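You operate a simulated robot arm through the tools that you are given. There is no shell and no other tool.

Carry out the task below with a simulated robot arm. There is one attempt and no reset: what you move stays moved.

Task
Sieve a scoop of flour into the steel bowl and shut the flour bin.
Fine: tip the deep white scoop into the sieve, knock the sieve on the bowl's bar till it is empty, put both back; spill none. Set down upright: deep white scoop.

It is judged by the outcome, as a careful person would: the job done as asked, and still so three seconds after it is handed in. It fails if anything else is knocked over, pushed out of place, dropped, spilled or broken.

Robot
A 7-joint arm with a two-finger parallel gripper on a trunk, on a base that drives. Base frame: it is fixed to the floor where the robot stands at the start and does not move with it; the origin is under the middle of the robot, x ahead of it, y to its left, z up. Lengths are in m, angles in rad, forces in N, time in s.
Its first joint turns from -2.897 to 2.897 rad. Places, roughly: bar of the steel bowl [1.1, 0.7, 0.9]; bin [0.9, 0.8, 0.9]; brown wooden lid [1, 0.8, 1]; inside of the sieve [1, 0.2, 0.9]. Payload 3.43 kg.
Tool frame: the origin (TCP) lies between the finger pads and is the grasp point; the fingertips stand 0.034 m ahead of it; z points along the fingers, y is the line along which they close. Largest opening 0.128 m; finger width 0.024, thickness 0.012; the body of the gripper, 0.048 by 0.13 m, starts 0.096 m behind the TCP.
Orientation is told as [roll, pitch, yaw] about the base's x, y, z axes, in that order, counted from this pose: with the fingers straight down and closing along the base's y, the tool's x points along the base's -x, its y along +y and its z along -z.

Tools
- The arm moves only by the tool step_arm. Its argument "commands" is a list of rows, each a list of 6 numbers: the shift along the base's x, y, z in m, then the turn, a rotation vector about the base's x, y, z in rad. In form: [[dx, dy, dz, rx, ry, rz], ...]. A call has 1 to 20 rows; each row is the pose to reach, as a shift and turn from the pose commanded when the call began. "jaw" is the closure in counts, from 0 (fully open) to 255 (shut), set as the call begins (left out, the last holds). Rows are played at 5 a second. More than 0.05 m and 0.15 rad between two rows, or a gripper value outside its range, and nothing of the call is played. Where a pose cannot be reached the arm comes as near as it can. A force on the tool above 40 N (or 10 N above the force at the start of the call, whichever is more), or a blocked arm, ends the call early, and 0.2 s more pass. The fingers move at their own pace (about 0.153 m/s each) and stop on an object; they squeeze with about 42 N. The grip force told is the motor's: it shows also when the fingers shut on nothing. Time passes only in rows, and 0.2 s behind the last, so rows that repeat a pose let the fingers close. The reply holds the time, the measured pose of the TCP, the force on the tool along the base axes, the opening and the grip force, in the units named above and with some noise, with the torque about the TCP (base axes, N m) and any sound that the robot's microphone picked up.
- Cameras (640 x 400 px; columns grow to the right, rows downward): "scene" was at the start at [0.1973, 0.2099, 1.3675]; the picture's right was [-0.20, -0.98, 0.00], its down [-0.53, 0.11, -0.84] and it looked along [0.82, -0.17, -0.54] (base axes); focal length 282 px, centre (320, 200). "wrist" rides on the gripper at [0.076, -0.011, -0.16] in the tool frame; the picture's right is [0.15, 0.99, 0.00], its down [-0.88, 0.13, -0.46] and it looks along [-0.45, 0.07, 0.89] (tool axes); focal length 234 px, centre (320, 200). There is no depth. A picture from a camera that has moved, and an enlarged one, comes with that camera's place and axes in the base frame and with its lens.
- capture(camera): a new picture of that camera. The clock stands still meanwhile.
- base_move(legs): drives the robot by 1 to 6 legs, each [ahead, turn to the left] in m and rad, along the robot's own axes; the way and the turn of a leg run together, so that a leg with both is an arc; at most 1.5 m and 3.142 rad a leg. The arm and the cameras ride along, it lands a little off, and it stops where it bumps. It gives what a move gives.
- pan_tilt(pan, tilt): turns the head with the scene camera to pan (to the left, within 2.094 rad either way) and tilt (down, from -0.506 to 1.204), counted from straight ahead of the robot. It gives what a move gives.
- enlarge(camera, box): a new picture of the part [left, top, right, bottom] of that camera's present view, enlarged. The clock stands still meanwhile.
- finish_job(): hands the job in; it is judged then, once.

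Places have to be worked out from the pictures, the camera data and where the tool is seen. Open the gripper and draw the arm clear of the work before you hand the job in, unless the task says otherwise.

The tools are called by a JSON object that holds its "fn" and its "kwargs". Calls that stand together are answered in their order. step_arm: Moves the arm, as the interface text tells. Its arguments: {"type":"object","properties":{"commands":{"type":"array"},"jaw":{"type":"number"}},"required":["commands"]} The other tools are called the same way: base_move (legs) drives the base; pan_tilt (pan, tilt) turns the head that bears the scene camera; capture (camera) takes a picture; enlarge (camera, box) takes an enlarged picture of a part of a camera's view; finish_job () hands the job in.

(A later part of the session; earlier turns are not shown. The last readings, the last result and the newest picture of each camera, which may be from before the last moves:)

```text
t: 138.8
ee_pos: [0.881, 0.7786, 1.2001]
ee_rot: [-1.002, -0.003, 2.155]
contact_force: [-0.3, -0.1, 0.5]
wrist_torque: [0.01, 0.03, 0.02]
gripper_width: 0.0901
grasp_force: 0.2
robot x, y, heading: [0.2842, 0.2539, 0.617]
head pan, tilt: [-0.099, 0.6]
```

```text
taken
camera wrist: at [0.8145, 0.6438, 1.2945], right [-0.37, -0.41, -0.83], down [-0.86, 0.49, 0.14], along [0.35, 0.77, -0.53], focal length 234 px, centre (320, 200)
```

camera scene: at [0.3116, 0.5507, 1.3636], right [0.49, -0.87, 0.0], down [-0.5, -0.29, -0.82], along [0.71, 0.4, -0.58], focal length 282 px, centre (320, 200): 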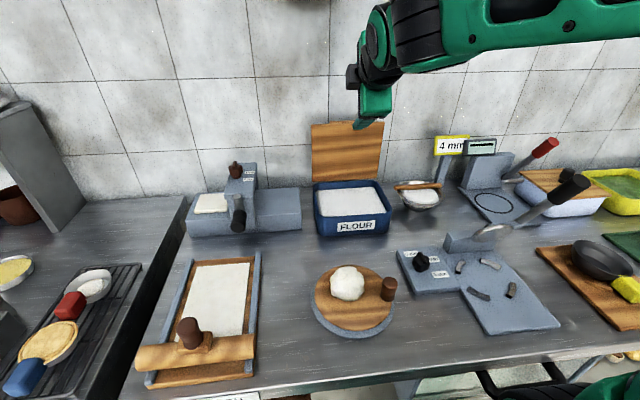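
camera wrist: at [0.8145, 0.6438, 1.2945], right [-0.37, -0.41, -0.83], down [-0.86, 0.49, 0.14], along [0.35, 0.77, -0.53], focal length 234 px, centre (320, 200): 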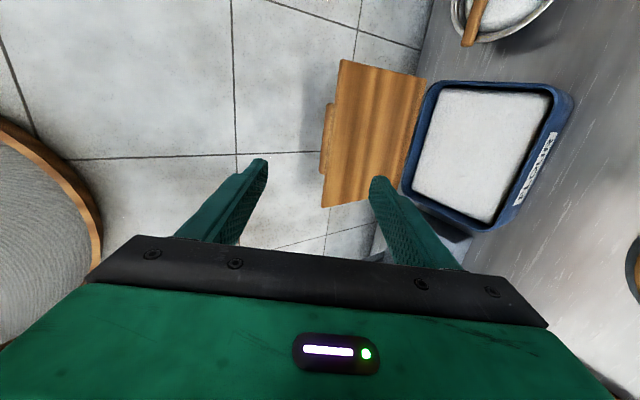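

The wrist view shows the lid edge-on: top edge centre ≈(0.983, 0.843, 1.102), nearly vertical, with the grip strip rising to ≈1.113. I move forward above it so that one finger passes over and behind the lid.

{"fn": "step_arm", "kwargs": {"commands": [[0.02, 0.013, -0.014, 0, 0, 0], [0.04, 0.026, -0.028, 0, 0, 0], [0.06, 0.039, -0.042, 0, 0, 0], [0.0778, 0.0502, -0.055, 0, 0, 0], [0.0778, 0.0502, -0.055, 0, 0, 0]]}}

{"fn": "capture", "kwargs": {"camera": "wrist"}}

{"fn": "enlarge", "kwargs": {"camera": "scene", "box": [290, 90, 450, 190]}}

```text
t: 140.0
ee_pos: [0.9578, 0.8294, 1.1445]
ee_rot: [-1.003, -0.004, 2.154]
contact_force: [-0.9, 0.3, 0.5]
wrist_torque: [-0.02, 0.01, -0.01]
gripper_width: 0.0899
grasp_force: 0.0
robot x, y, heading: [0.2821, 0.2544, 0.617]
head pan, tilt: [-0.099, 0.6]
```

```text
taken
camera wrist: at [0.8926, 0.6952, 1.2386], right [-0.37, -0.41, -0.83], down [-0.86, 0.48, 0.14], along [0.35, 0.77, -0.53], focal length 234 px, centre (320, 200)
```

wrist: 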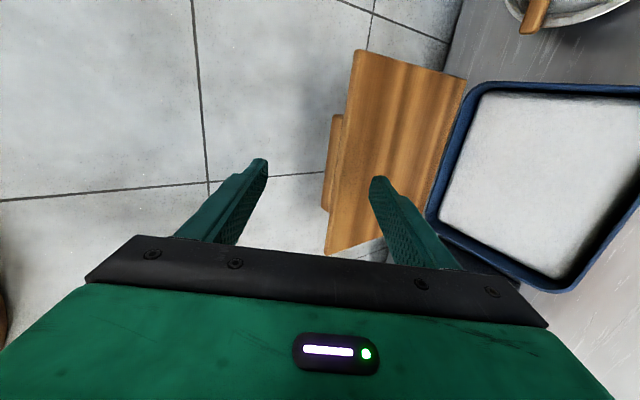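

```text
4.00 times, centred on (370, 140) of scene
camera zoom: at [0.3118, 0.551, 1.3635], right [0.49, -0.87, 0.0], down [-0.5, -0.29, -0.82], along [0.71, 0.4, -0.58], focal length 1128 px, centre (120, 440)
```

zoom: 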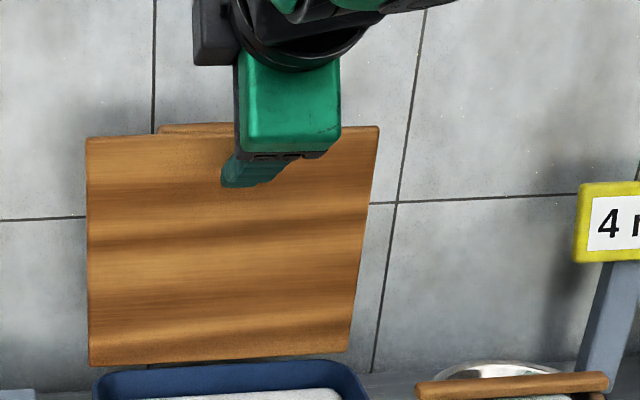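

Geometry fits: the lid edge lies between the finger planes. I descend 5.4 cm so that the rear finger goes behind the lid's top edge.

{"fn": "step_arm", "kwargs": {"commands": [[0, 0, -0.015, 0, 0, 0], [0, 0, -0.03, 0, 0, 0], [0, 0, -0.042, 0, 0, 0], [0, 0, -0.0545, 0, 0, 0]]}}

{"fn": "capture", "kwargs": {"camera": "wrist"}}

{"fn": "enlarge", "kwargs": {"camera": "scene", "box": [290, 90, 450, 190]}}

```text
t: 141.0
ee_pos: [0.9586, 0.8292, 1.088]
ee_rot: [-1.0, -0.003, 2.154]
contact_force: [-0.3, 0.0, 0.8]
wrist_torque: [-0.01, 0.01, 0.02]
gripper_width: 0.0898
grasp_force: 0.1
robot x, y, heading: [0.2823, 0.2497, 0.618]
head pan, tilt: [-0.099, 0.6]
```

```text
taken
camera wrist: at [0.893, 0.6947, 1.1836], right [-0.37, -0.41, -0.83], down [-0.86, 0.48, 0.14], along [0.35, 0.77, -0.53], focal length 234 px, centre (320, 200)
```

wrist: 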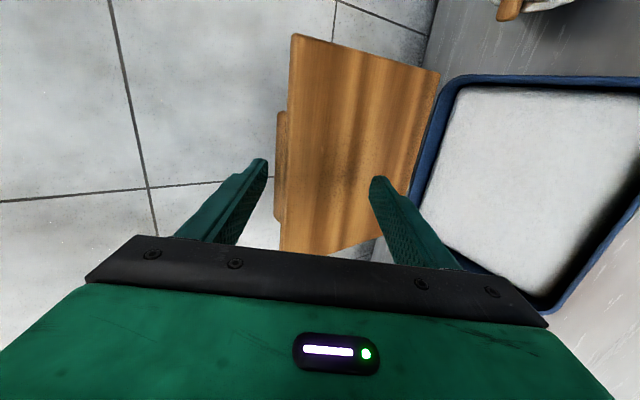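

```text
4.00 times, centred on (370, 140) of scene
camera zoom: at [0.3118, 0.551, 1.3635], right [0.49, -0.87, 0.0], down [-0.5, -0.29, -0.82], along [0.71, 0.4, -0.58], focal length 1128 px, centre (120, 440)
```

zoom: 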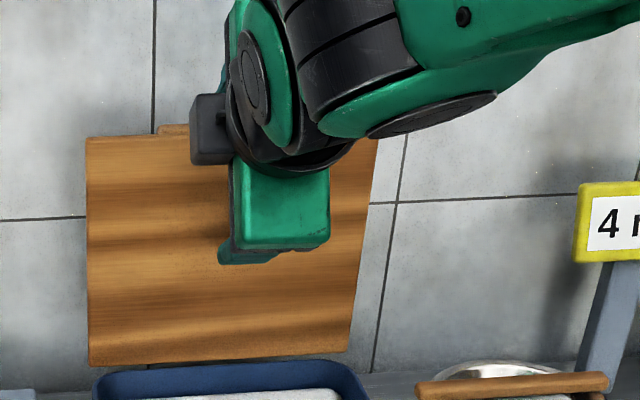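

The lid edge is between the fingers as computed. I narrow the gap to 7 cm and begin pulling toward me.

{"fn": "step_arm", "kwargs": {"commands": [[0, 0, 0, 0, 0, 0], [-0.006, -0.004, 0, 0, 0, 0], [-0.012, -0.008, 0, 0, 0, 0], [-0.018, -0.012, 0, 0, 0, 0], [-0.0241, -0.0157, 0, 0, 0, 0]], "jaw": 115}}

{"fn": "capture", "kwargs": {"camera": "wrist"}}

{"fn": "enlarge", "kwargs": {"camera": "scene", "box": [290, 90, 450, 190]}}

```text
t: 142.2
ee_pos: [0.9345, 0.8119, 1.089]
ee_rot: [-1.001, -0.002, 2.155]
contact_force: [0.3, -1.0, 8.6]
wrist_torque: [0.31, -0.29, -0.01]
gripper_width: 0.074
grasp_force: 3.7
robot x, y, heading: [0.2811, 0.253, 0.618]
head pan, tilt: [-0.099, 0.6]
```

```text
taken
camera wrist: at [0.8694, 0.6774, 1.1847], right [-0.37, -0.41, -0.83], down [-0.86, 0.49, 0.14], along [0.35, 0.77, -0.53], focal length 234 px, centre (320, 200)
```

wrist: 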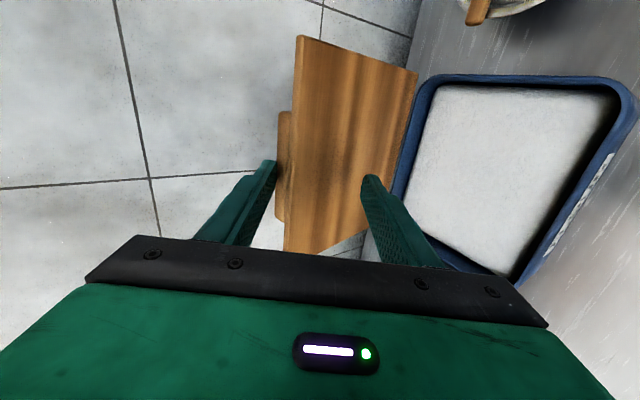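

```text
4.00 times, centred on (370, 140) of scene
camera zoom: at [0.3116, 0.5508, 1.3636], right [0.49, -0.87, 0.0], down [-0.5, -0.29, -0.82], along [0.71, 0.4, -0.58], focal length 1128 px, centre (120, 440)
```

zoom: 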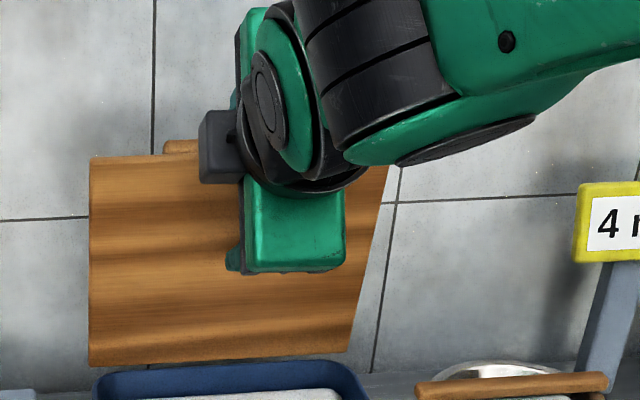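

The lid follows. Continue pulling along its arc.

{"fn": "step_arm", "kwargs": {"commands": [[-0.0097, -0.0062, 0.0, 0, 0, 0], [-0.0193, -0.0125, -0.002, 0, 0, 0], [-0.029, -0.0187, -0.005, 0, 0, 0]]}}

{"fn": "capture", "kwargs": {"camera": "wrist"}}

{"fn": "enlarge", "kwargs": {"camera": "scene", "box": [290, 90, 450, 190]}}

```text
t: 143.0
ee_pos: [0.907, 0.7928, 1.0837]
ee_rot: [-1.001, -0.005, 2.155]
contact_force: [0.8, -2.1, 2.8]
wrist_torque: [0.16, -0.11, -0.07]
gripper_width: 0.072
grasp_force: 1.3
robot x, y, heading: [0.282, 0.2547, 0.616]
head pan, tilt: [-0.099, 0.6]
```

```text
taken
camera wrist: at [0.8408, 0.6597, 1.1792], right [-0.37, -0.41, -0.83], down [-0.86, 0.48, 0.14], along [0.35, 0.77, -0.53], focal length 234 px, centre (320, 200)
```

wrist: 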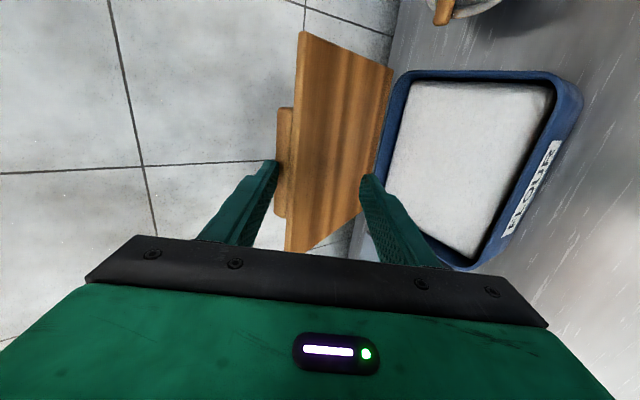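

```text
4.00 times, centred on (370, 140) of scene
camera zoom: at [0.3118, 0.5509, 1.3636], right [0.49, -0.87, 0.0], down [-0.5, -0.29, -0.82], along [0.71, 0.4, -0.58], focal length 1128 px, centre (120, 440)
```

zoom: 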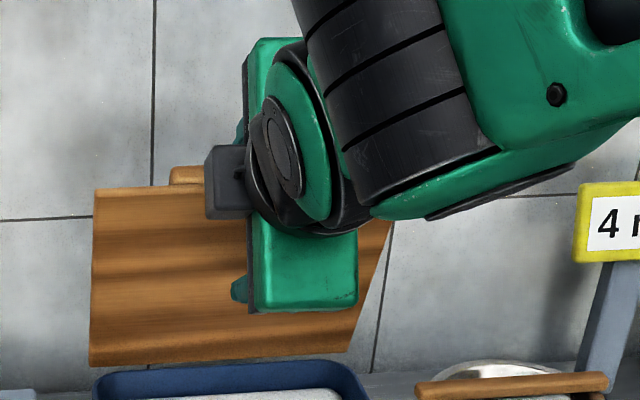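

Good; the lid stays with the rear finger. Continue down the arc.

{"fn": "step_arm", "kwargs": {"commands": [[-0.0101, -0.0065, -0.006, 0, 0, 0], [-0.0202, -0.0131, -0.014, 0, 0, 0], [-0.0303, -0.0196, -0.024, 0, 0, 0]]}}

{"fn": "step_arm", "kwargs": {"commands": [[-0.0068, -0.0044, -0.008, 0, 0, 0], [-0.0136, -0.0089, -0.017, 0, 0, 0], [-0.0205, -0.0133, -0.0274, 0, 0, 0]]}}

{"fn": "capture", "kwargs": {"camera": "wrist"}}

{"fn": "enlarge", "kwargs": {"camera": "scene", "box": [290, 90, 450, 190]}}

```text
t: 143.9
ee_pos: [0.867, 0.7662, 1.0726]
ee_rot: [-1.022, -0.005, 2.154]
contact_force: [1.3, 1.6, -1.6]
wrist_torque: [0.03, -0.05, -0.02]
gripper_width: 0.0703
grasp_force: 0.0
robot x, y, heading: [0.2805, 0.2531, 0.618]
head pan, tilt: [-0.099, 0.6]
stopped in row 3: the force on the tool passed its limit at 42 N (the readings are from after the stop); the commanded pose is now the measured one
```

```text
t: 144.7
ee_pos: [0.8454, 0.7527, 1.0439]
ee_rot: [-1.022, -0.005, 2.154]
contact_force: [0.5, 0.0, 0.6]
wrist_torque: [0.06, -0.06, -0.02]
gripper_width: 0.07
grasp_force: 0.1
robot x, y, heading: [0.282, 0.2549, 0.612]
head pan, tilt: [-0.099, 0.6]
```

```text
taken
camera wrist: at [0.7782, 0.6178, 1.137], right [-0.35, -0.4, -0.84], down [-0.87, 0.48, 0.13], along [0.36, 0.78, -0.52], focal length 234 px, centre (320, 200)
```

wrist: 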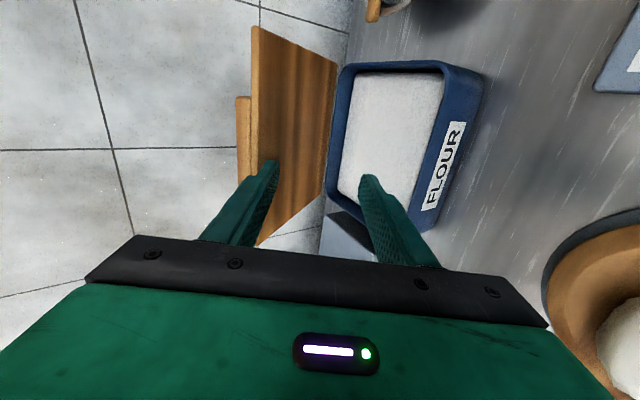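

```text
4.00 times, centred on (370, 140) of scene
camera zoom: at [0.3118, 0.551, 1.3635], right [0.49, -0.87, 0.0], down [-0.5, -0.29, -0.82], along [0.71, 0.4, -0.58], focal length 1128 px, centre (120, 440)
```

zoom: 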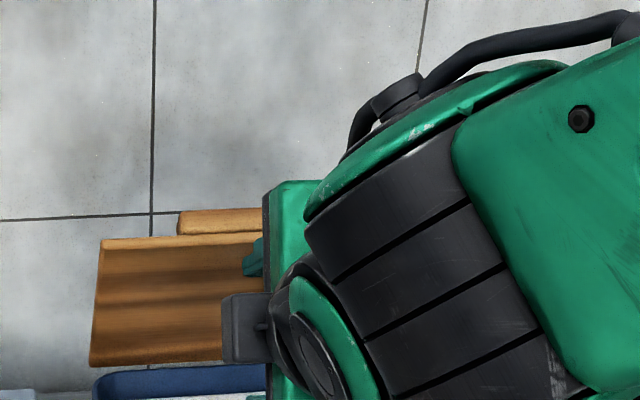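

The lid stays where left at about 36° forward (stiff hinge), and both fingers have slipped to its inner side. I back out, rise, close the fingers, and will press the lid down from above instead.

{"fn": "step_arm", "kwargs": {"commands": [[-0.0126, -0.0081, 0, 0, 0, 0], [-0.0252, -0.0163, 0.005, 0, 0, 0], [-0.0252, -0.0163, 0.045, 0, 0, 0], [-0.0252, -0.0163, 0.085, 0, 0, 0], [-0.0252, -0.0163, 0.126, 0, 0, 0]]}}

{"fn": "capture", "kwargs": {"camera": "wrist"}}

{"fn": "enlarge", "kwargs": {"camera": "scene", "box": [290, 90, 450, 190]}}

```text
t: 145.9
ee_pos: [0.8209, 0.7375, 1.1721]
ee_rot: [-1.022, -0.007, 2.153]
contact_force: [0.3, -0.6, 0.0]
wrist_torque: [-0.01, -0.02, -0.01]
gripper_width: 0.0703
grasp_force: 0.0
robot x, y, heading: [0.2816, 0.254, 0.617]
head pan, tilt: [-0.099, 0.6]
```

```text
taken
camera wrist: at [0.7537, 0.6016, 1.2652], right [-0.35, -0.4, -0.84], down [-0.87, 0.48, 0.13], along [0.36, 0.78, -0.52], focal length 234 px, centre (320, 200)
```

wrist: 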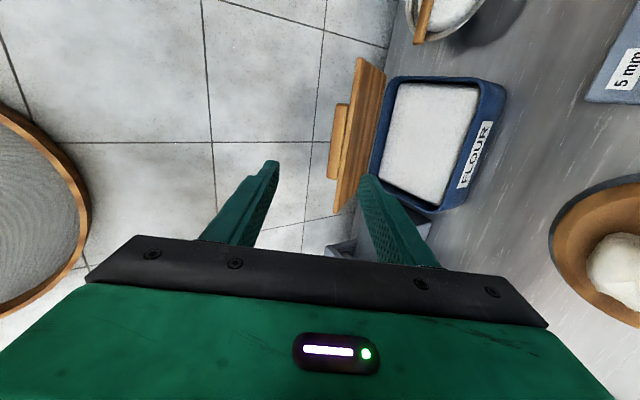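

```text
4.00 times, centred on (370, 140) of scene
camera zoom: at [0.3119, 0.5511, 1.3635], right [0.49, -0.87, 0.0], down [-0.5, -0.29, -0.82], along [0.71, 0.4, -0.58], focal length 1128 px, centre (120, 440)
```

zoom: 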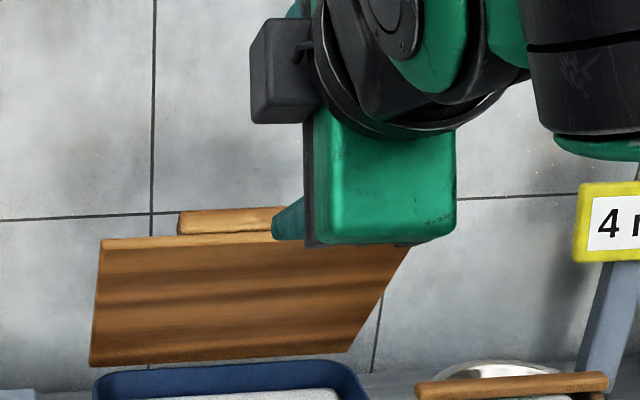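

The lid holds still at ~36°. I close the fingers and move above its top strip.

{"fn": "step_arm", "kwargs": {"commands": [[0.0, 0.0, 0, 0, 0, 0], [0.025, 0.0161, 0, 0, 0, 0], [0.05, 0.0323, 0, 0, 0, 0], [0.075, 0.0484, 0, 0, 0, 0], [0.083, 0.0536, -0.01, 0, 0, 0], [0.083, 0.0536, -0.03, 0, 0, 0], [0.083, 0.0536, -0.05, 0, 0, 0]], "jaw": 255}}

{"fn": "capture", "kwargs": {"camera": "wrist"}}

```text
t: 147.5
ee_pos: [0.9029, 0.7886, 1.1203]
ee_rot: [-1.022, -0.007, 2.152]
contact_force: [-0.4, 0.7, -0.1]
wrist_torque: [0.03, 0.02, -0.01]
gripper_width: 0.0
grasp_force: 32.8
robot x, y, heading: [0.2828, 0.2561, 0.612]
head pan, tilt: [-0.099, 0.6]
```

```text
taken
camera wrist: at [0.8358, 0.6537, 1.2135], right [-0.35, -0.4, -0.84], down [-0.87, 0.48, 0.13], along [0.36, 0.78, -0.52], focal length 234 px, centre (320, 200)
```

wrist: 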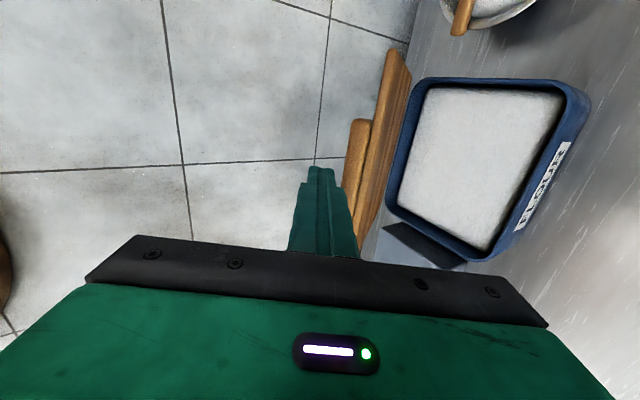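

The fingers are over the strip. Press down along the arc in small moves.

{"fn": "step_arm", "kwargs": {"commands": [[-0.0034, -0.0022, -0.012, 0, 0, 0], [-0.0034, -0.0022, -0.022, 0, 0, 0], [-0.01, -0.0065, -0.03, 0, 0, 0], [-0.0172, -0.0111, -0.038, 0, 0, 0]]}}

{"fn": "capture", "kwargs": {"camera": "wrist"}}

```text
t: 148.1
ee_pos: [0.8893, 0.7807, 1.1157]
ee_rot: [-1.049, -0.01, 2.154]
contact_force: [0.8, 0.9, -1.0]
wrist_torque: [0.0, -0.05, -0.02]
gripper_width: 0.0
grasp_force: 32.8
robot x, y, heading: [0.2822, 0.2554, 0.615]
head pan, tilt: [-0.099, 0.6]
stopped in row 3: the force on the tool passed its limit at 48 N (the readings are from after the stop); the commanded pose is now the measured one
```

```text
taken
camera wrist: at [0.8205, 0.6437, 1.2054], right [-0.34, -0.39, -0.86], down [-0.87, 0.48, 0.12], along [0.37, 0.79, -0.5], focal length 234 px, centre (320, 200)
```

wrist: 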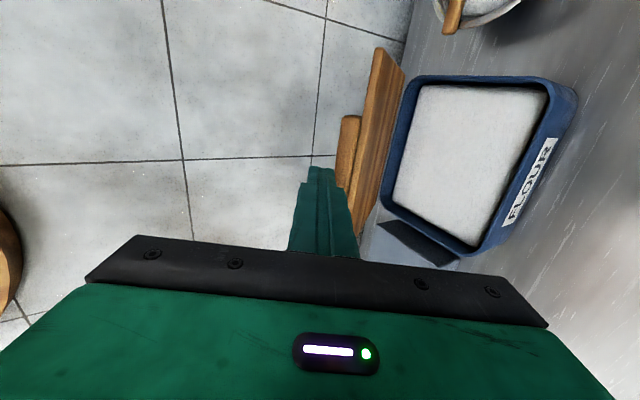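

The push reached 48 N. I check whether the lid moved, and whether something blocks it.

{"fn": "enlarge", "kwargs": {"camera": "scene", "box": [290, 90, 450, 190]}}

{"fn": "enlarge", "kwargs": {"camera": "wrist", "box": [290, 30, 450, 270]}}

```text
4.00 times, centred on (370, 140) of scene
camera zoom: at [0.3122, 0.5515, 1.3634], right [0.49, -0.87, 0.0], down [-0.5, -0.29, -0.82], along [0.71, 0.4, -0.58], focal length 1128 px, centre (120, 440)
```

zoom: 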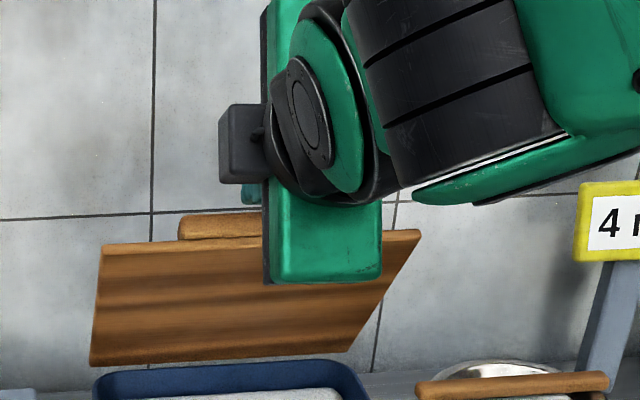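

```text
1.67 times, centred on (370, 150) of wrist
camera zoom: at [0.8205, 0.6437, 1.2054], right [-0.34, -0.39, -0.86], down [-0.87, 0.48, 0.12], along [0.37, 0.79, -0.5], focal length 390 px, centre (237, 283)
```

zoom: 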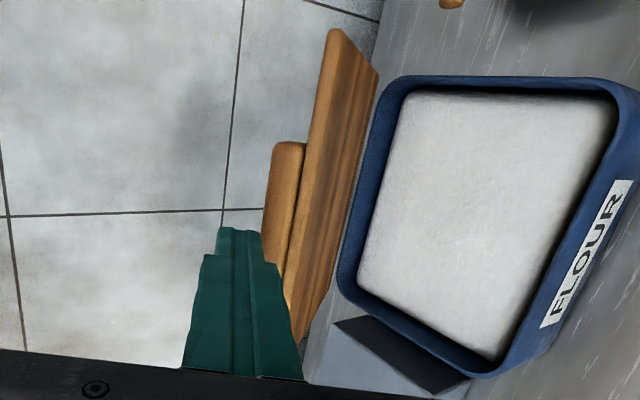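

The lid did move a little: the hinge is strongly damped, so I must go slowly. I press down along the arc at about 2.5 cm/s.

{"fn": "step_arm", "kwargs": {"commands": [[-0.0017, -0.0011, -0.008, 0, 0, 0], [-0.0025, -0.0016, -0.016, 0, 0, 0], [-0.0034, -0.0022, -0.022, 0, 0, 0], [-0.0038, -0.0024, -0.027, 0, 0, 0], [-0.0039, -0.0025, -0.0314, 0, 0, 0], [-0.0071, -0.0046, -0.0348, 0, 0, 0], [-0.0101, -0.0065, -0.0383, 0, 0, 0], [-0.0132, -0.0085, -0.0417, 0, 0, 0], [-0.0163, -0.0105, -0.0451, 0, 0, 0], [-0.0191, -0.0123, -0.0488, 0, 0, 0], [-0.0218, -0.0141, -0.0526, 0, 0, 0], [-0.0246, -0.0159, -0.0563, 0, 0, 0], [-0.0274, -0.0177, -0.0601, 0, 0, 0]]}}

{"fn": "enlarge", "kwargs": {"camera": "scene", "box": [290, 90, 450, 190]}}

{"fn": "capture", "kwargs": {"camera": "wrist"}}

```text
t: 149.2
ee_pos: [0.8758, 0.7718, 1.1042]
ee_rot: [-1.07, -0.01, 2.152]
contact_force: [0.5, 0.6, -1.3]
wrist_torque: [0.0, -0.05, -0.03]
gripper_width: 0.0
grasp_force: 32.9
robot x, y, heading: [0.2837, 0.2538, 0.614]
head pan, tilt: [-0.099, 0.6]
stopped in row 5: the force on the tool passed its limit at 45 N (the readings are from after the stop); the commanded pose is now the measured one
```

```text
4.00 times, centred on (370, 140) of scene
camera zoom: at [0.3122, 0.5516, 1.3634], right [0.49, -0.87, 0.0], down [-0.5, -0.29, -0.82], along [0.71, 0.4, -0.58], focal length 1128 px, centre (120, 440)
```

zoom: 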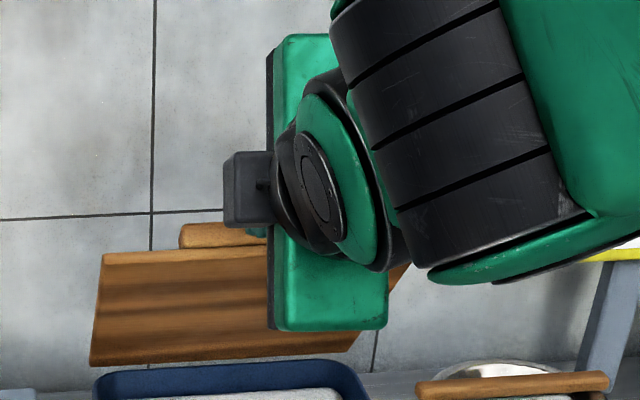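

```text
taken
camera wrist: at [0.8049, 0.6327, 1.1896], right [-0.32, -0.38, -0.87], down [-0.87, 0.48, 0.11], along [0.38, 0.79, -0.48], focal length 234 px, centre (320, 200)
```

wrist: 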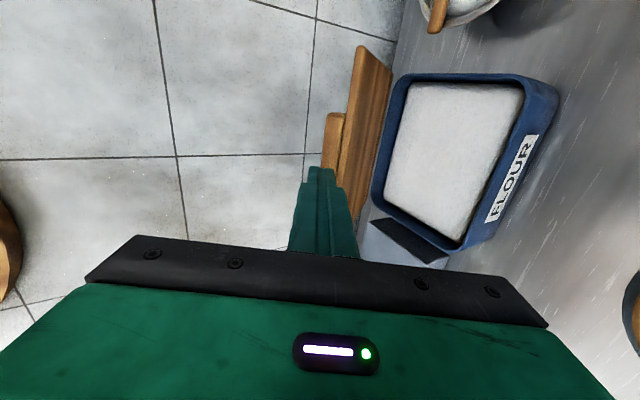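

The lid moves a bit each time but the force is speed dependent. I repeat much slower (≈1.3 cm/s), starting from just above contact.

{"fn": "step_arm", "kwargs": {"commands": [[0.0097, 0.0062, -0.004, 0, 0, 0], [0.0097, 0.0062, -0.01, 0, 0, 0], [0.0097, 0.0062, -0.015, 0, 0, 0], [0.0097, 0.0062, -0.019, 0, 0, 0], [0.0097, 0.0062, -0.022, 0, 0, 0], [0.0097, 0.0062, -0.0249, 0, 0, 0], [0.008, 0.0052, -0.0267, 0, 0, 0], [0.0064, 0.0041, -0.0284, 0, 0, 0], [0.0047, 0.003, -0.0302, 0, 0, 0], [0.0031, 0.002, -0.0321, 0, 0, 0], [0.0015, 0.001, -0.034, 0, 0, 0], [-0.0001, -0.0001, -0.0359, 0, 0, 0], [-0.0016, -0.001, -0.0378, 0, 0, 0], [-0.0031, -0.002, -0.0398, 0, 0, 0], [-0.0046, -0.003, -0.0417, 0, 0, 0], [-0.0061, -0.0039, -0.0437, 0, 0, 0], [-0.0075, -0.0049, -0.0457, 0, 0, 0], [-0.009, -0.0058, -0.0478, 0, 0, 0]]}}

{"fn": "enlarge", "kwargs": {"camera": "scene", "box": [290, 90, 450, 190]}}

{"fn": "capture", "kwargs": {"camera": "wrist"}}

```text
t: 150.0
ee_pos: [0.8751, 0.7703, 1.1028]
ee_rot: [-1.095, -0.013, 2.151]
contact_force: [0.7, 1.5, -2.5]
wrist_torque: [0.01, -0.03, -0.06]
gripper_width: 0.0
grasp_force: 32.8
robot x, y, heading: [0.283, 0.2583, 0.616]
head pan, tilt: [-0.099, 0.6]
stopped in row 4: the force on the tool passed its limit at 46 N (the readings are from after the stop); the commanded pose is now the measured one
```

```text
4.00 times, centred on (370, 140) of scene
camera zoom: at [0.3122, 0.5515, 1.3633], right [0.49, -0.87, 0.0], down [-0.5, -0.29, -0.82], along [0.71, 0.4, -0.58], focal length 1128 px, centre (120, 440)
```

zoom: 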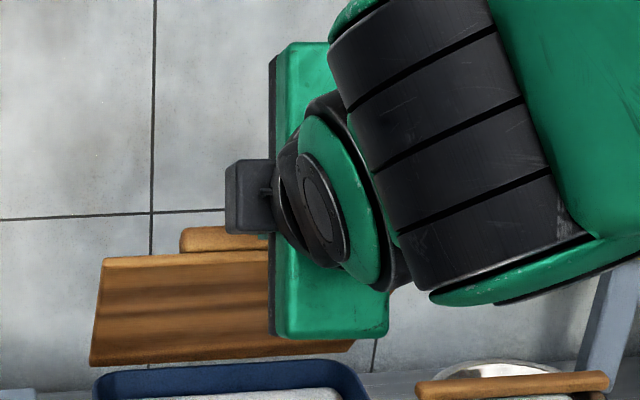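

```text
taken
camera wrist: at [0.8032, 0.6306, 1.1858], right [-0.31, -0.36, -0.88], down [-0.87, 0.48, 0.1], along [0.39, 0.8, -0.46], focal length 234 px, centre (320, 200)
```

wrist: 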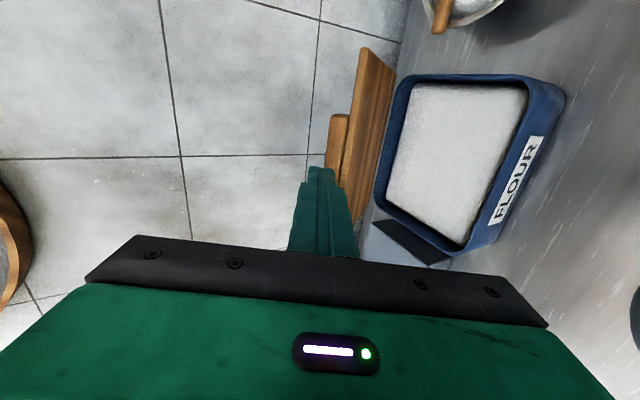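

The limit was reached again; the arm is soft (~1.5 N/mm), so I try a gentle constant push (≈1.5 cm of deflection) held for some seconds to see whether the lid creeps.

{"fn": "step_arm", "kwargs": {"commands": [[0.005, 0.0033, -0.004, 0, 0, 0], [0.005, 0.0033, -0.008, 0, 0, 0], [0.005, 0.0033, -0.012, 0, 0, 0], [0.005, 0.0033, -0.014, 0, 0, 0], [0.005, 0.0033, -0.014, 0, 0, 0], [0.005, 0.0033, -0.014, 0, 0, 0], [0.005, 0.0033, -0.014, 0, 0, 0], [0.005, 0.0033, -0.014, 0, 0, 0], [0.005, 0.0033, -0.014, 0, 0, 0], [0.005, 0.0033, -0.014, 0, 0, 0], [0.005, 0.0033, -0.014, 0, 0, 0], [0.005, 0.0033, -0.014, 0, 0, 0]]}}

{"fn": "enlarge", "kwargs": {"camera": "scene", "box": [290, 90, 450, 190]}}

{"fn": "enlarge", "kwargs": {"camera": "wrist", "box": [240, 40, 400, 240]}}

```text
t: 152.6
ee_pos: [0.8796, 0.7721, 1.0921]
ee_rot: [-1.095, -0.014, 2.152]
contact_force: [-14.9, -10.5, 24.3]
wrist_torque: [0.23, -0.09, 0.2]
gripper_width: 0.0002
grasp_force: 33.1
robot x, y, heading: [0.2826, 0.2514, 0.617]
head pan, tilt: [-0.099, 0.6]
```

```text
4.00 times, centred on (370, 140) of scene
camera zoom: at [0.3103, 0.5498, 1.3638], right [0.49, -0.87, 0.0], down [-0.5, -0.28, -0.82], along [0.71, 0.4, -0.57], focal length 1128 px, centre (120, 440)
```

zoom: 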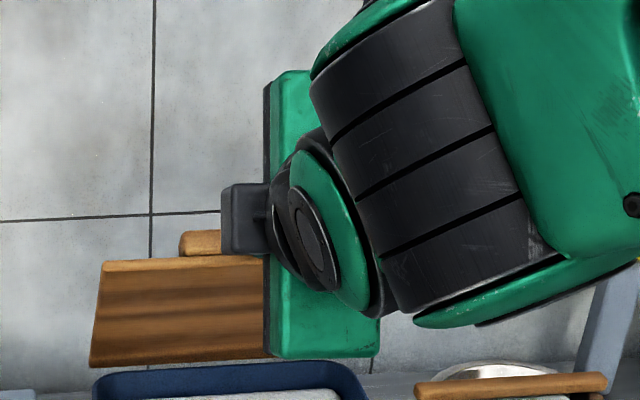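

```text
2.00 times, centred on (320, 140) of wrist
camera zoom: at [0.8072, 0.6334, 1.1728], right [-0.3, -0.36, -0.88], down [-0.87, 0.48, 0.1], along [0.39, 0.8, -0.46], focal length 468 px, centre (320, 320)
```

zoom: 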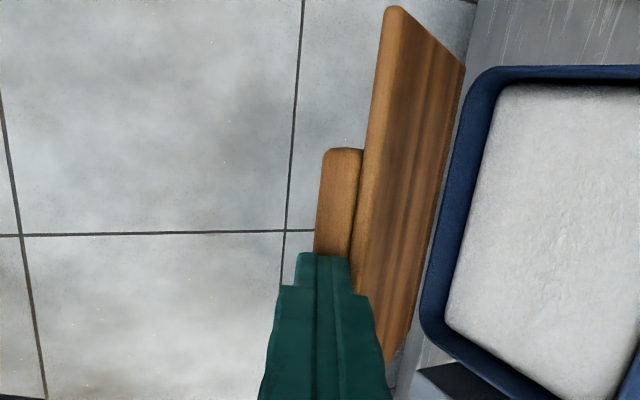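

The reaction force points along the lid plane: my fingertips are pressing end-on against the strip. I lift, move 3.6 cm further over the lid and come down again so that the fingers lie across its top edge.

{"fn": "step_arm", "kwargs": {"commands": [[0, 0, 0.02, 0, 0, 0], [0, 0, 0.045, 0, 0, 0], [0.017, 0.0108, 0.045, 0, 0, 0], [0.0302, 0.0195, 0.045, 0, 0, 0], [0.0302, 0.0195, 0.03, 0, 0, 0], [0.0302, 0.0195, 0.018, 0, 0, 0], [0.0302, 0.0195, 0.01, 0, 0, 0]]}}

{"fn": "enlarge", "kwargs": {"camera": "wrist", "box": [240, 40, 400, 240]}}

```text
t: 154.2
ee_pos: [0.9092, 0.7918, 1.1003]
ee_rot: [-1.094, -0.012, 2.151]
contact_force: [0.5, 0.9, -0.2]
wrist_torque: [0.02, -0.04, -0.01]
gripper_width: 0.0
grasp_force: 32.7
robot x, y, heading: [0.2834, 0.2552, 0.611]
head pan, tilt: [-0.099, 0.6]
```

```text
2.00 times, centred on (320, 140) of wrist
camera zoom: at [0.8372, 0.6526, 1.182], right [-0.31, -0.36, -0.88], down [-0.87, 0.48, 0.1], along [0.39, 0.8, -0.46], focal length 468 px, centre (320, 320)
```

zoom: 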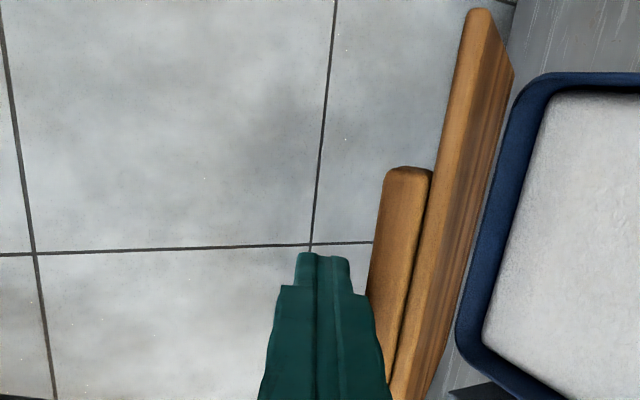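

The fingers now lie over the strip with no contact. Press down along the arc, slowly.

{"fn": "step_arm", "kwargs": {"commands": [[-0.0022, -0.0014, -0.0045, 0, 0, 0], [-0.0045, -0.0029, -0.009, 0, 0, 0], [-0.0067, -0.0043, -0.0132, 0, 0, 0], [-0.0099, -0.0064, -0.0161, 0, 0, 0], [-0.013, -0.0084, -0.019, 0, 0, 0], [-0.0162, -0.0105, -0.0218, 0, 0, 0], [-0.0194, -0.0125, -0.0247, 0, 0, 0], [-0.0223, -0.0144, -0.0279, 0, 0, 0], [-0.0252, -0.0163, -0.0311, 0, 0, 0], [-0.0282, -0.0182, -0.0344, 0, 0, 0], [-0.0311, -0.0201, -0.0376, 0, 0, 0]]}}

{"fn": "enlarge", "kwargs": {"camera": "wrist", "box": [240, 40, 400, 240]}}

{"fn": "enlarge", "kwargs": {"camera": "scene", "box": [290, 90, 450, 190]}}

```text
t: 156.6
ee_pos: [0.8783, 0.7726, 1.0622]
ee_rot: [-1.095, -0.014, 2.153]
contact_force: [0.0, 0.8, 1.6]
wrist_torque: [-0.02, 0.01, -0.02]
gripper_width: 0.0
grasp_force: 32.9
robot x, y, heading: [0.2831, 0.2534, 0.617]
head pan, tilt: [-0.099, 0.6]
```

```text
2.00 times, centred on (320, 140) of wrist
camera zoom: at [0.8066, 0.6334, 1.1448], right [-0.31, -0.36, -0.88], down [-0.87, 0.48, 0.1], along [0.38, 0.8, -0.46], focal length 468 px, centre (320, 320)
```

zoom: 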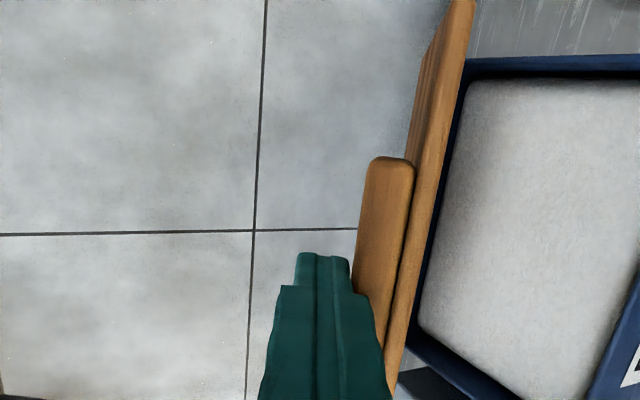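

```text
4.00 times, centred on (370, 140) of scene
camera zoom: at [0.3117, 0.5509, 1.3635], right [0.49, -0.87, 0.0], down [-0.5, -0.29, -0.82], along [0.71, 0.4, -0.58], focal length 1128 px, centre (120, 440)
```

zoom: 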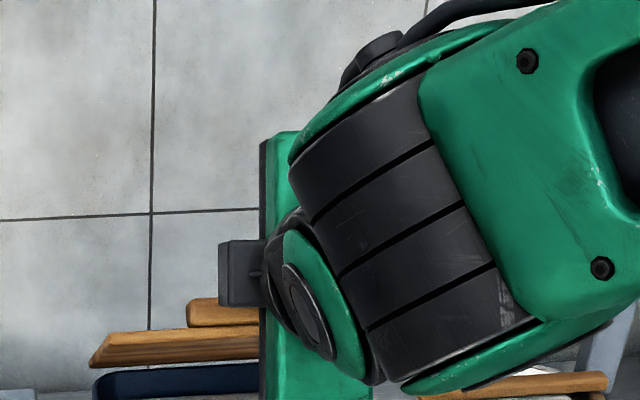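

Now it moves easily with hardly any force; the lid is about 54° forward. I shift back to stay over its edge and go on pressing down.

{"fn": "step_arm", "kwargs": {"commands": [[-0.0084, -0.0054, 0.0, 0, 0, 0], [-0.0168, -0.0108, -0.002, 0, 0, 0], [-0.0252, -0.0163, -0.004, 0, 0, 0], [-0.0349, -0.0225, -0.008, 0, 0, 0], [-0.0349, -0.0225, -0.0135, 0, 0, 0], [-0.0349, -0.0225, -0.019, 0, 0, 0], [-0.0376, -0.0243, -0.0249, 0, 0, 0], [-0.0404, -0.0261, -0.0307, 0, 0, 0], [-0.0432, -0.0279, -0.0366, 0, 0, 0], [-0.0454, -0.0293, -0.0427, 0, 0, 0], [-0.0478, -0.0308, -0.0487, 0, 0, 0], [-0.0501, -0.0323, -0.0548, 0, 0, 0]]}}

{"fn": "enlarge", "kwargs": {"camera": "wrist", "box": [240, 40, 400, 240]}}

{"fn": "enlarge", "kwargs": {"camera": "scene", "box": [290, 120, 450, 220]}}

```text
t: 158.1
ee_pos: [0.8334, 0.7412, 1.0507]
ee_rot: [-1.109, -0.014, 2.152]
contact_force: [0.6, -0.1, -1.3]
wrist_torque: [0.01, -0.04, -0.05]
gripper_width: 0.0001
grasp_force: 32.7
robot x, y, heading: [0.2853, 0.2529, 0.617]
head pan, tilt: [-0.099, 0.6]
stopped in row 7: the force on the tool passed its limit at 44 N (the readings are from after the stop); the commanded pose is now the measured one
```

```text
2.00 times, centred on (320, 140) of wrist
camera zoom: at [0.7595, 0.6017, 1.1312], right [-0.29, -0.35, -0.89], down [-0.87, 0.48, 0.1], along [0.39, 0.8, -0.45], focal length 468 px, centre (320, 320)
```

zoom: 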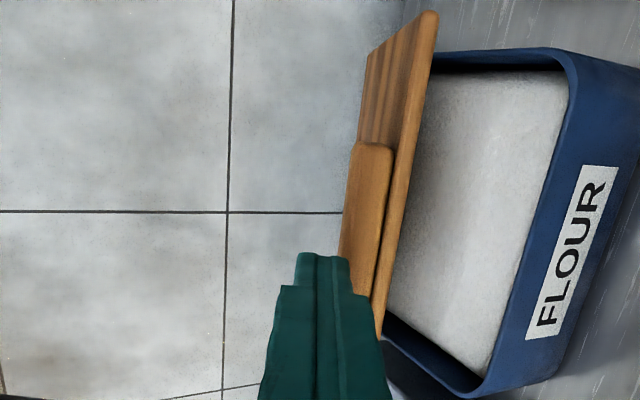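

```text
4.00 times, centred on (370, 170) of scene
camera zoom: at [0.3121, 0.5516, 1.3633], right [0.49, -0.87, 0.0], down [-0.5, -0.29, -0.82], along [0.71, 0.4, -0.58], focal length 1128 px, centre (120, 320)
```

zoom: 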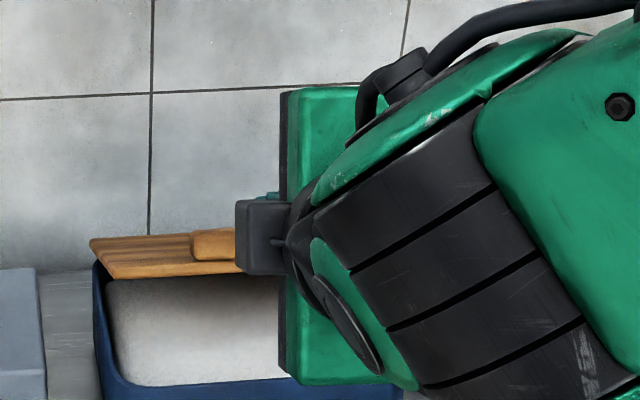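

The lid is now ~65° forward; my fingertips again met the strip end-on. I lift clear, move 3 cm forward over the lid and press straight down slowly.

{"fn": "step_arm", "kwargs": {"commands": [[0.0, 0.0, 0.012, 0, 0, 0], [0.013, 0.0084, 0.012, 0, 0, 0], [0.0252, 0.0163, 0.01, 0, 0, 0], [0.0252, 0.0163, 0.0, 0, 0, 0], [0.0252, 0.0163, -0.01, 0, 0, 0], [0.0252, 0.0163, -0.018, 0, 0, 0], [0.0252, 0.0163, -0.024, 0, 0, 0], [0.0252, 0.0163, -0.029, 0, 0, 0], [0.0252, 0.0163, -0.034, 0, 0, 0], [0.0252, 0.0163, -0.039, 0, 0, 0], [0.0246, 0.0159, -0.044, 0, 0, 0], [0.024, 0.0155, -0.049, 0, 0, 0]]}}

{"fn": "enlarge", "kwargs": {"camera": "wrist", "box": [240, 40, 400, 240]}}

{"fn": "enlarge", "kwargs": {"camera": "scene", "box": [290, 120, 450, 220]}}

```text
t: 160.7
ee_pos: [0.8563, 0.7571, 1.0013]
ee_rot: [-1.111, -0.014, 2.15]
contact_force: [1.1, -0.2, -0.6]
wrist_torque: [-0.01, -0.01, -0.01]
gripper_width: 0.0002
grasp_force: 32.8
robot x, y, heading: [0.2814, 0.2539, 0.615]
head pan, tilt: [-0.099, 0.6]
```

```text
2.00 times, centred on (320, 140) of wrist
camera zoom: at [0.7835, 0.6166, 1.0825], right [-0.29, -0.35, -0.89], down [-0.87, 0.48, 0.1], along [0.39, 0.8, -0.45], focal length 468 px, centre (320, 320)
```

zoom: 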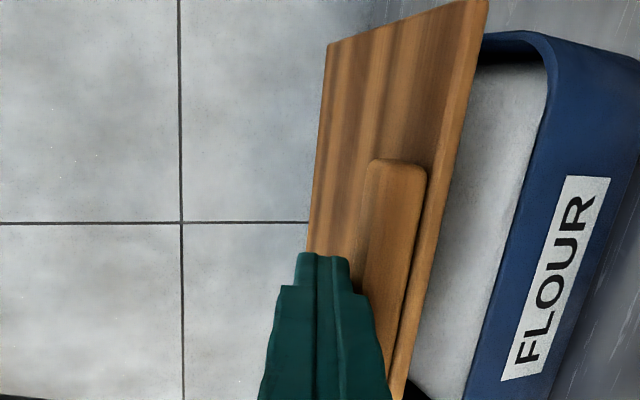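

```text
4.00 times, centred on (370, 170) of scene
camera zoom: at [0.3115, 0.5508, 1.3635], right [0.49, -0.87, 0.0], down [-0.5, -0.29, -0.82], along [0.71, 0.4, -0.58], focal length 1128 px, centre (120, 320)
```

zoom: 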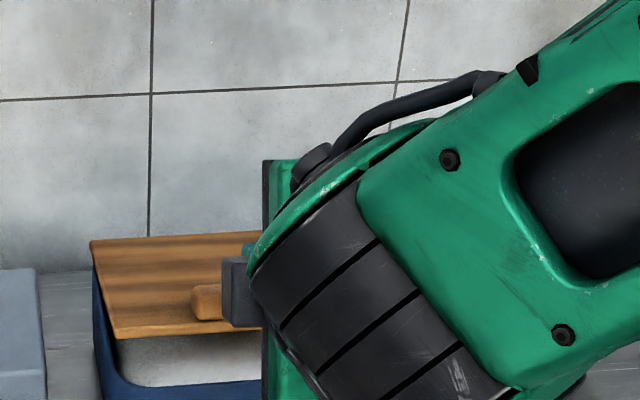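

The lid is nearly down. Continue pressing downward slowly.

{"fn": "step_arm", "kwargs": {"commands": [[0, 0, -0.004, 0, 0, 0], [0, 0, -0.008, 0, 0, 0], [0, 0, -0.012, 0, 0, 0], [0, 0, -0.016, 0, 0, 0], [0, 0, -0.02, 0, 0, 0], [0, 0, -0.024, 0, 0, 0]]}}

{"fn": "enlarge", "kwargs": {"camera": "scene", "box": [290, 120, 450, 220]}}

{"fn": "capture", "kwargs": {"camera": "wrist"}}

```text
t: 162.1
ee_pos: [0.8563, 0.757, 0.9779]
ee_rot: [-1.11, -0.013, 2.153]
contact_force: [1.0, -0.4, 0.0]
wrist_torque: [0.0, 0.0, -0.02]
gripper_width: 0.0
grasp_force: 33.1
robot x, y, heading: [0.2785, 0.2536, 0.618]
head pan, tilt: [-0.099, 0.6]
```

```text
4.00 times, centred on (370, 170) of scene
camera zoom: at [0.3115, 0.5508, 1.3635], right [0.49, -0.87, 0.0], down [-0.5, -0.29, -0.82], along [0.71, 0.4, -0.58], focal length 1128 px, centre (120, 320)
```

zoom: 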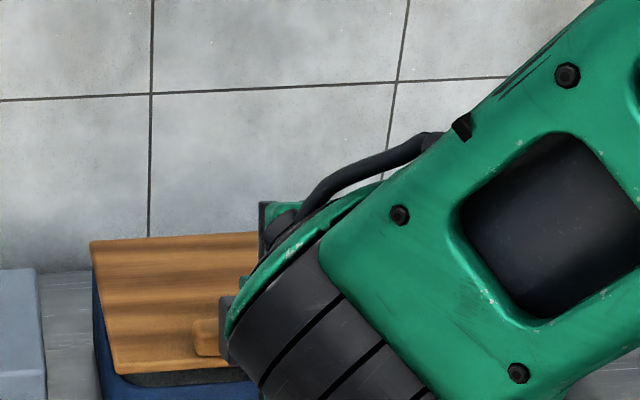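

```text
taken
camera wrist: at [0.7836, 0.6169, 1.0584], right [-0.29, -0.35, -0.89], down [-0.87, 0.48, 0.1], along [0.39, 0.8, -0.45], focal length 234 px, centre (320, 200)
```

wrist: 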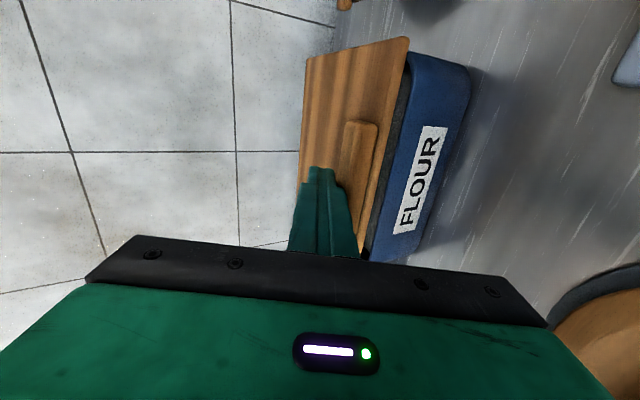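

A small gap remains at the front. Continue.

{"fn": "step_arm", "kwargs": {"commands": [[0, 0, -0.004, 0, 0, 0], [0, 0, -0.008, 0, 0, 0], [0, 0, -0.012, 0, 0, 0], [0, 0, -0.016, 0, 0, 0]]}}

{"fn": "step_arm", "kwargs": {"commands": [[0, 0, -0.003, 0, 0, 0], [0, 0, -0.006, 0, 0, 0], [0, 0, -0.009, 0, 0, 0]]}}

{"fn": "capture", "kwargs": {"camera": "wrist"}}

{"fn": "enlarge", "kwargs": {"camera": "scene", "box": [290, 120, 450, 220]}}

```text
t: 163.1
ee_pos: [0.8584, 0.7571, 0.962]
ee_rot: [-1.112, -0.014, 2.15]
contact_force: [-1.0, 0.1, 0.1]
wrist_torque: [0.01, 0.02, -0.01]
gripper_width: 0.0003
grasp_force: 32.9
robot x, y, heading: [0.2864, 0.2517, 0.617]
head pan, tilt: [-0.099, 0.6]
```

```text
t: 163.9
ee_pos: [0.8576, 0.757, 0.957]
ee_rot: [-1.118, -0.016, 2.153]
contact_force: [1.2, -3.6, 38.5]
wrist_torque: [-0.31, -0.28, 0.04]
gripper_width: 0.0
grasp_force: 32.7
robot x, y, heading: [0.2785, 0.2528, 0.621]
head pan, tilt: [-0.099, 0.6]
```

```text
taken
camera wrist: at [0.7837, 0.6167, 1.0355], right [-0.29, -0.35, -0.89], down [-0.87, 0.48, 0.09], along [0.39, 0.81, -0.44], focal length 234 px, centre (320, 200)
```

wrist: 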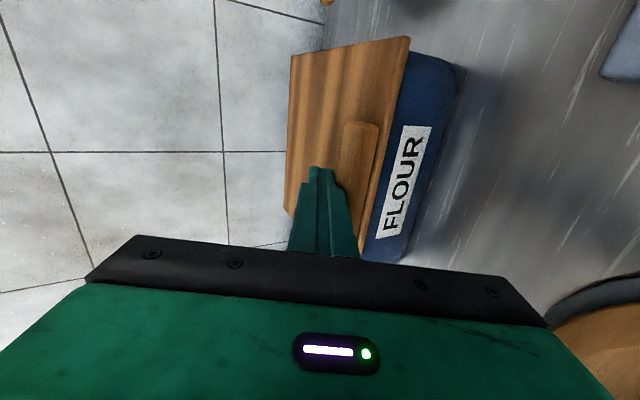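

```text
4.00 times, centred on (370, 170) of scene
camera zoom: at [0.3105, 0.5498, 1.3638], right [0.49, -0.87, 0.0], down [-0.5, -0.28, -0.82], along [0.71, 0.4, -0.58], focal length 1128 px, centre (120, 320)
```

zoom: 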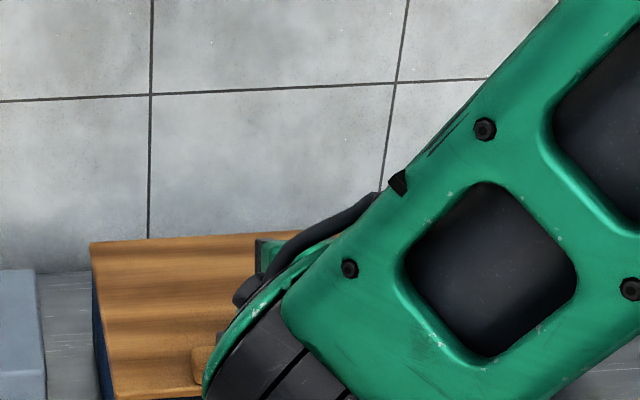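

A firm 38 N reaction: the lid is shut. I retreat upward and back, and check everything.

{"fn": "step_arm", "kwargs": {"commands": [[0, 0, 0.02, 0, 0, 0], [-0.01, -0.006, 0.06, 0, 0, 0], [-0.02, -0.013, 0.1, 0, 0, 0], [-0.02, -0.04, 0.135, 0, 0, 0], [-0.015, -0.08, 0.16, 0, 0, 0], [-0.005, -0.12, 0.185, 0, 0, 0], [0.01, -0.16, 0.21, 0, 0, 0], [0.02, -0.2, 0.225, 0, 0, 0], [0.03, -0.24, 0.23, 0, 0, 0]]}}

{"fn": "capture", "kwargs": {"camera": "scene"}}

{"fn": "enlarge", "kwargs": {"camera": "scene", "box": [290, 150, 450, 250]}}

```text
t: 165.9
ee_pos: [0.8857, 0.5207, 1.1846]
ee_rot: [-1.111, -0.013, 2.153]
contact_force: [0.2, 0.0, 0.1]
wrist_torque: [-0.02, 0.0, 0.0]
gripper_width: 0.0
grasp_force: 32.8
robot x, y, heading: [0.2811, 0.2539, 0.62]
head pan, tilt: [-0.099, 0.6]
```

```text
taken
camera scene: at [0.3116, 0.551, 1.3635], right [0.49, -0.87, 0.0], down [-0.5, -0.29, -0.82], along [0.71, 0.4, -0.58], focal length 282 px, centre (320, 200)
```

scene: 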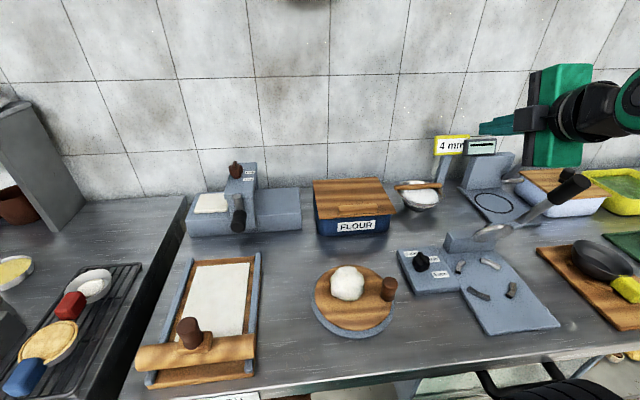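

```text
4.00 times, centred on (370, 200) of scene
camera zoom: at [0.3116, 0.551, 1.3635], right [0.49, -0.87, 0.0], down [-0.5, -0.29, -0.82], along [0.71, 0.4, -0.58], focal length 1128 px, centre (120, 200)
```

zoom: 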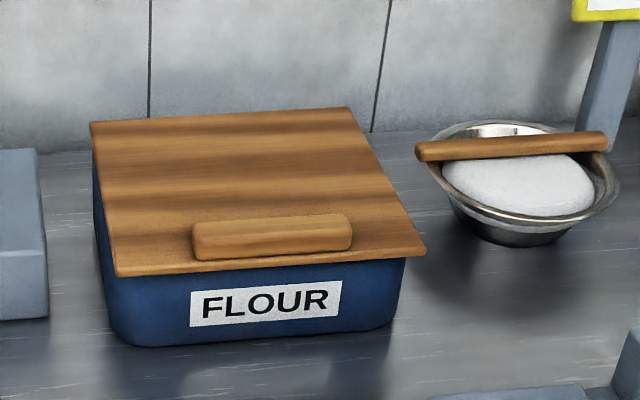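

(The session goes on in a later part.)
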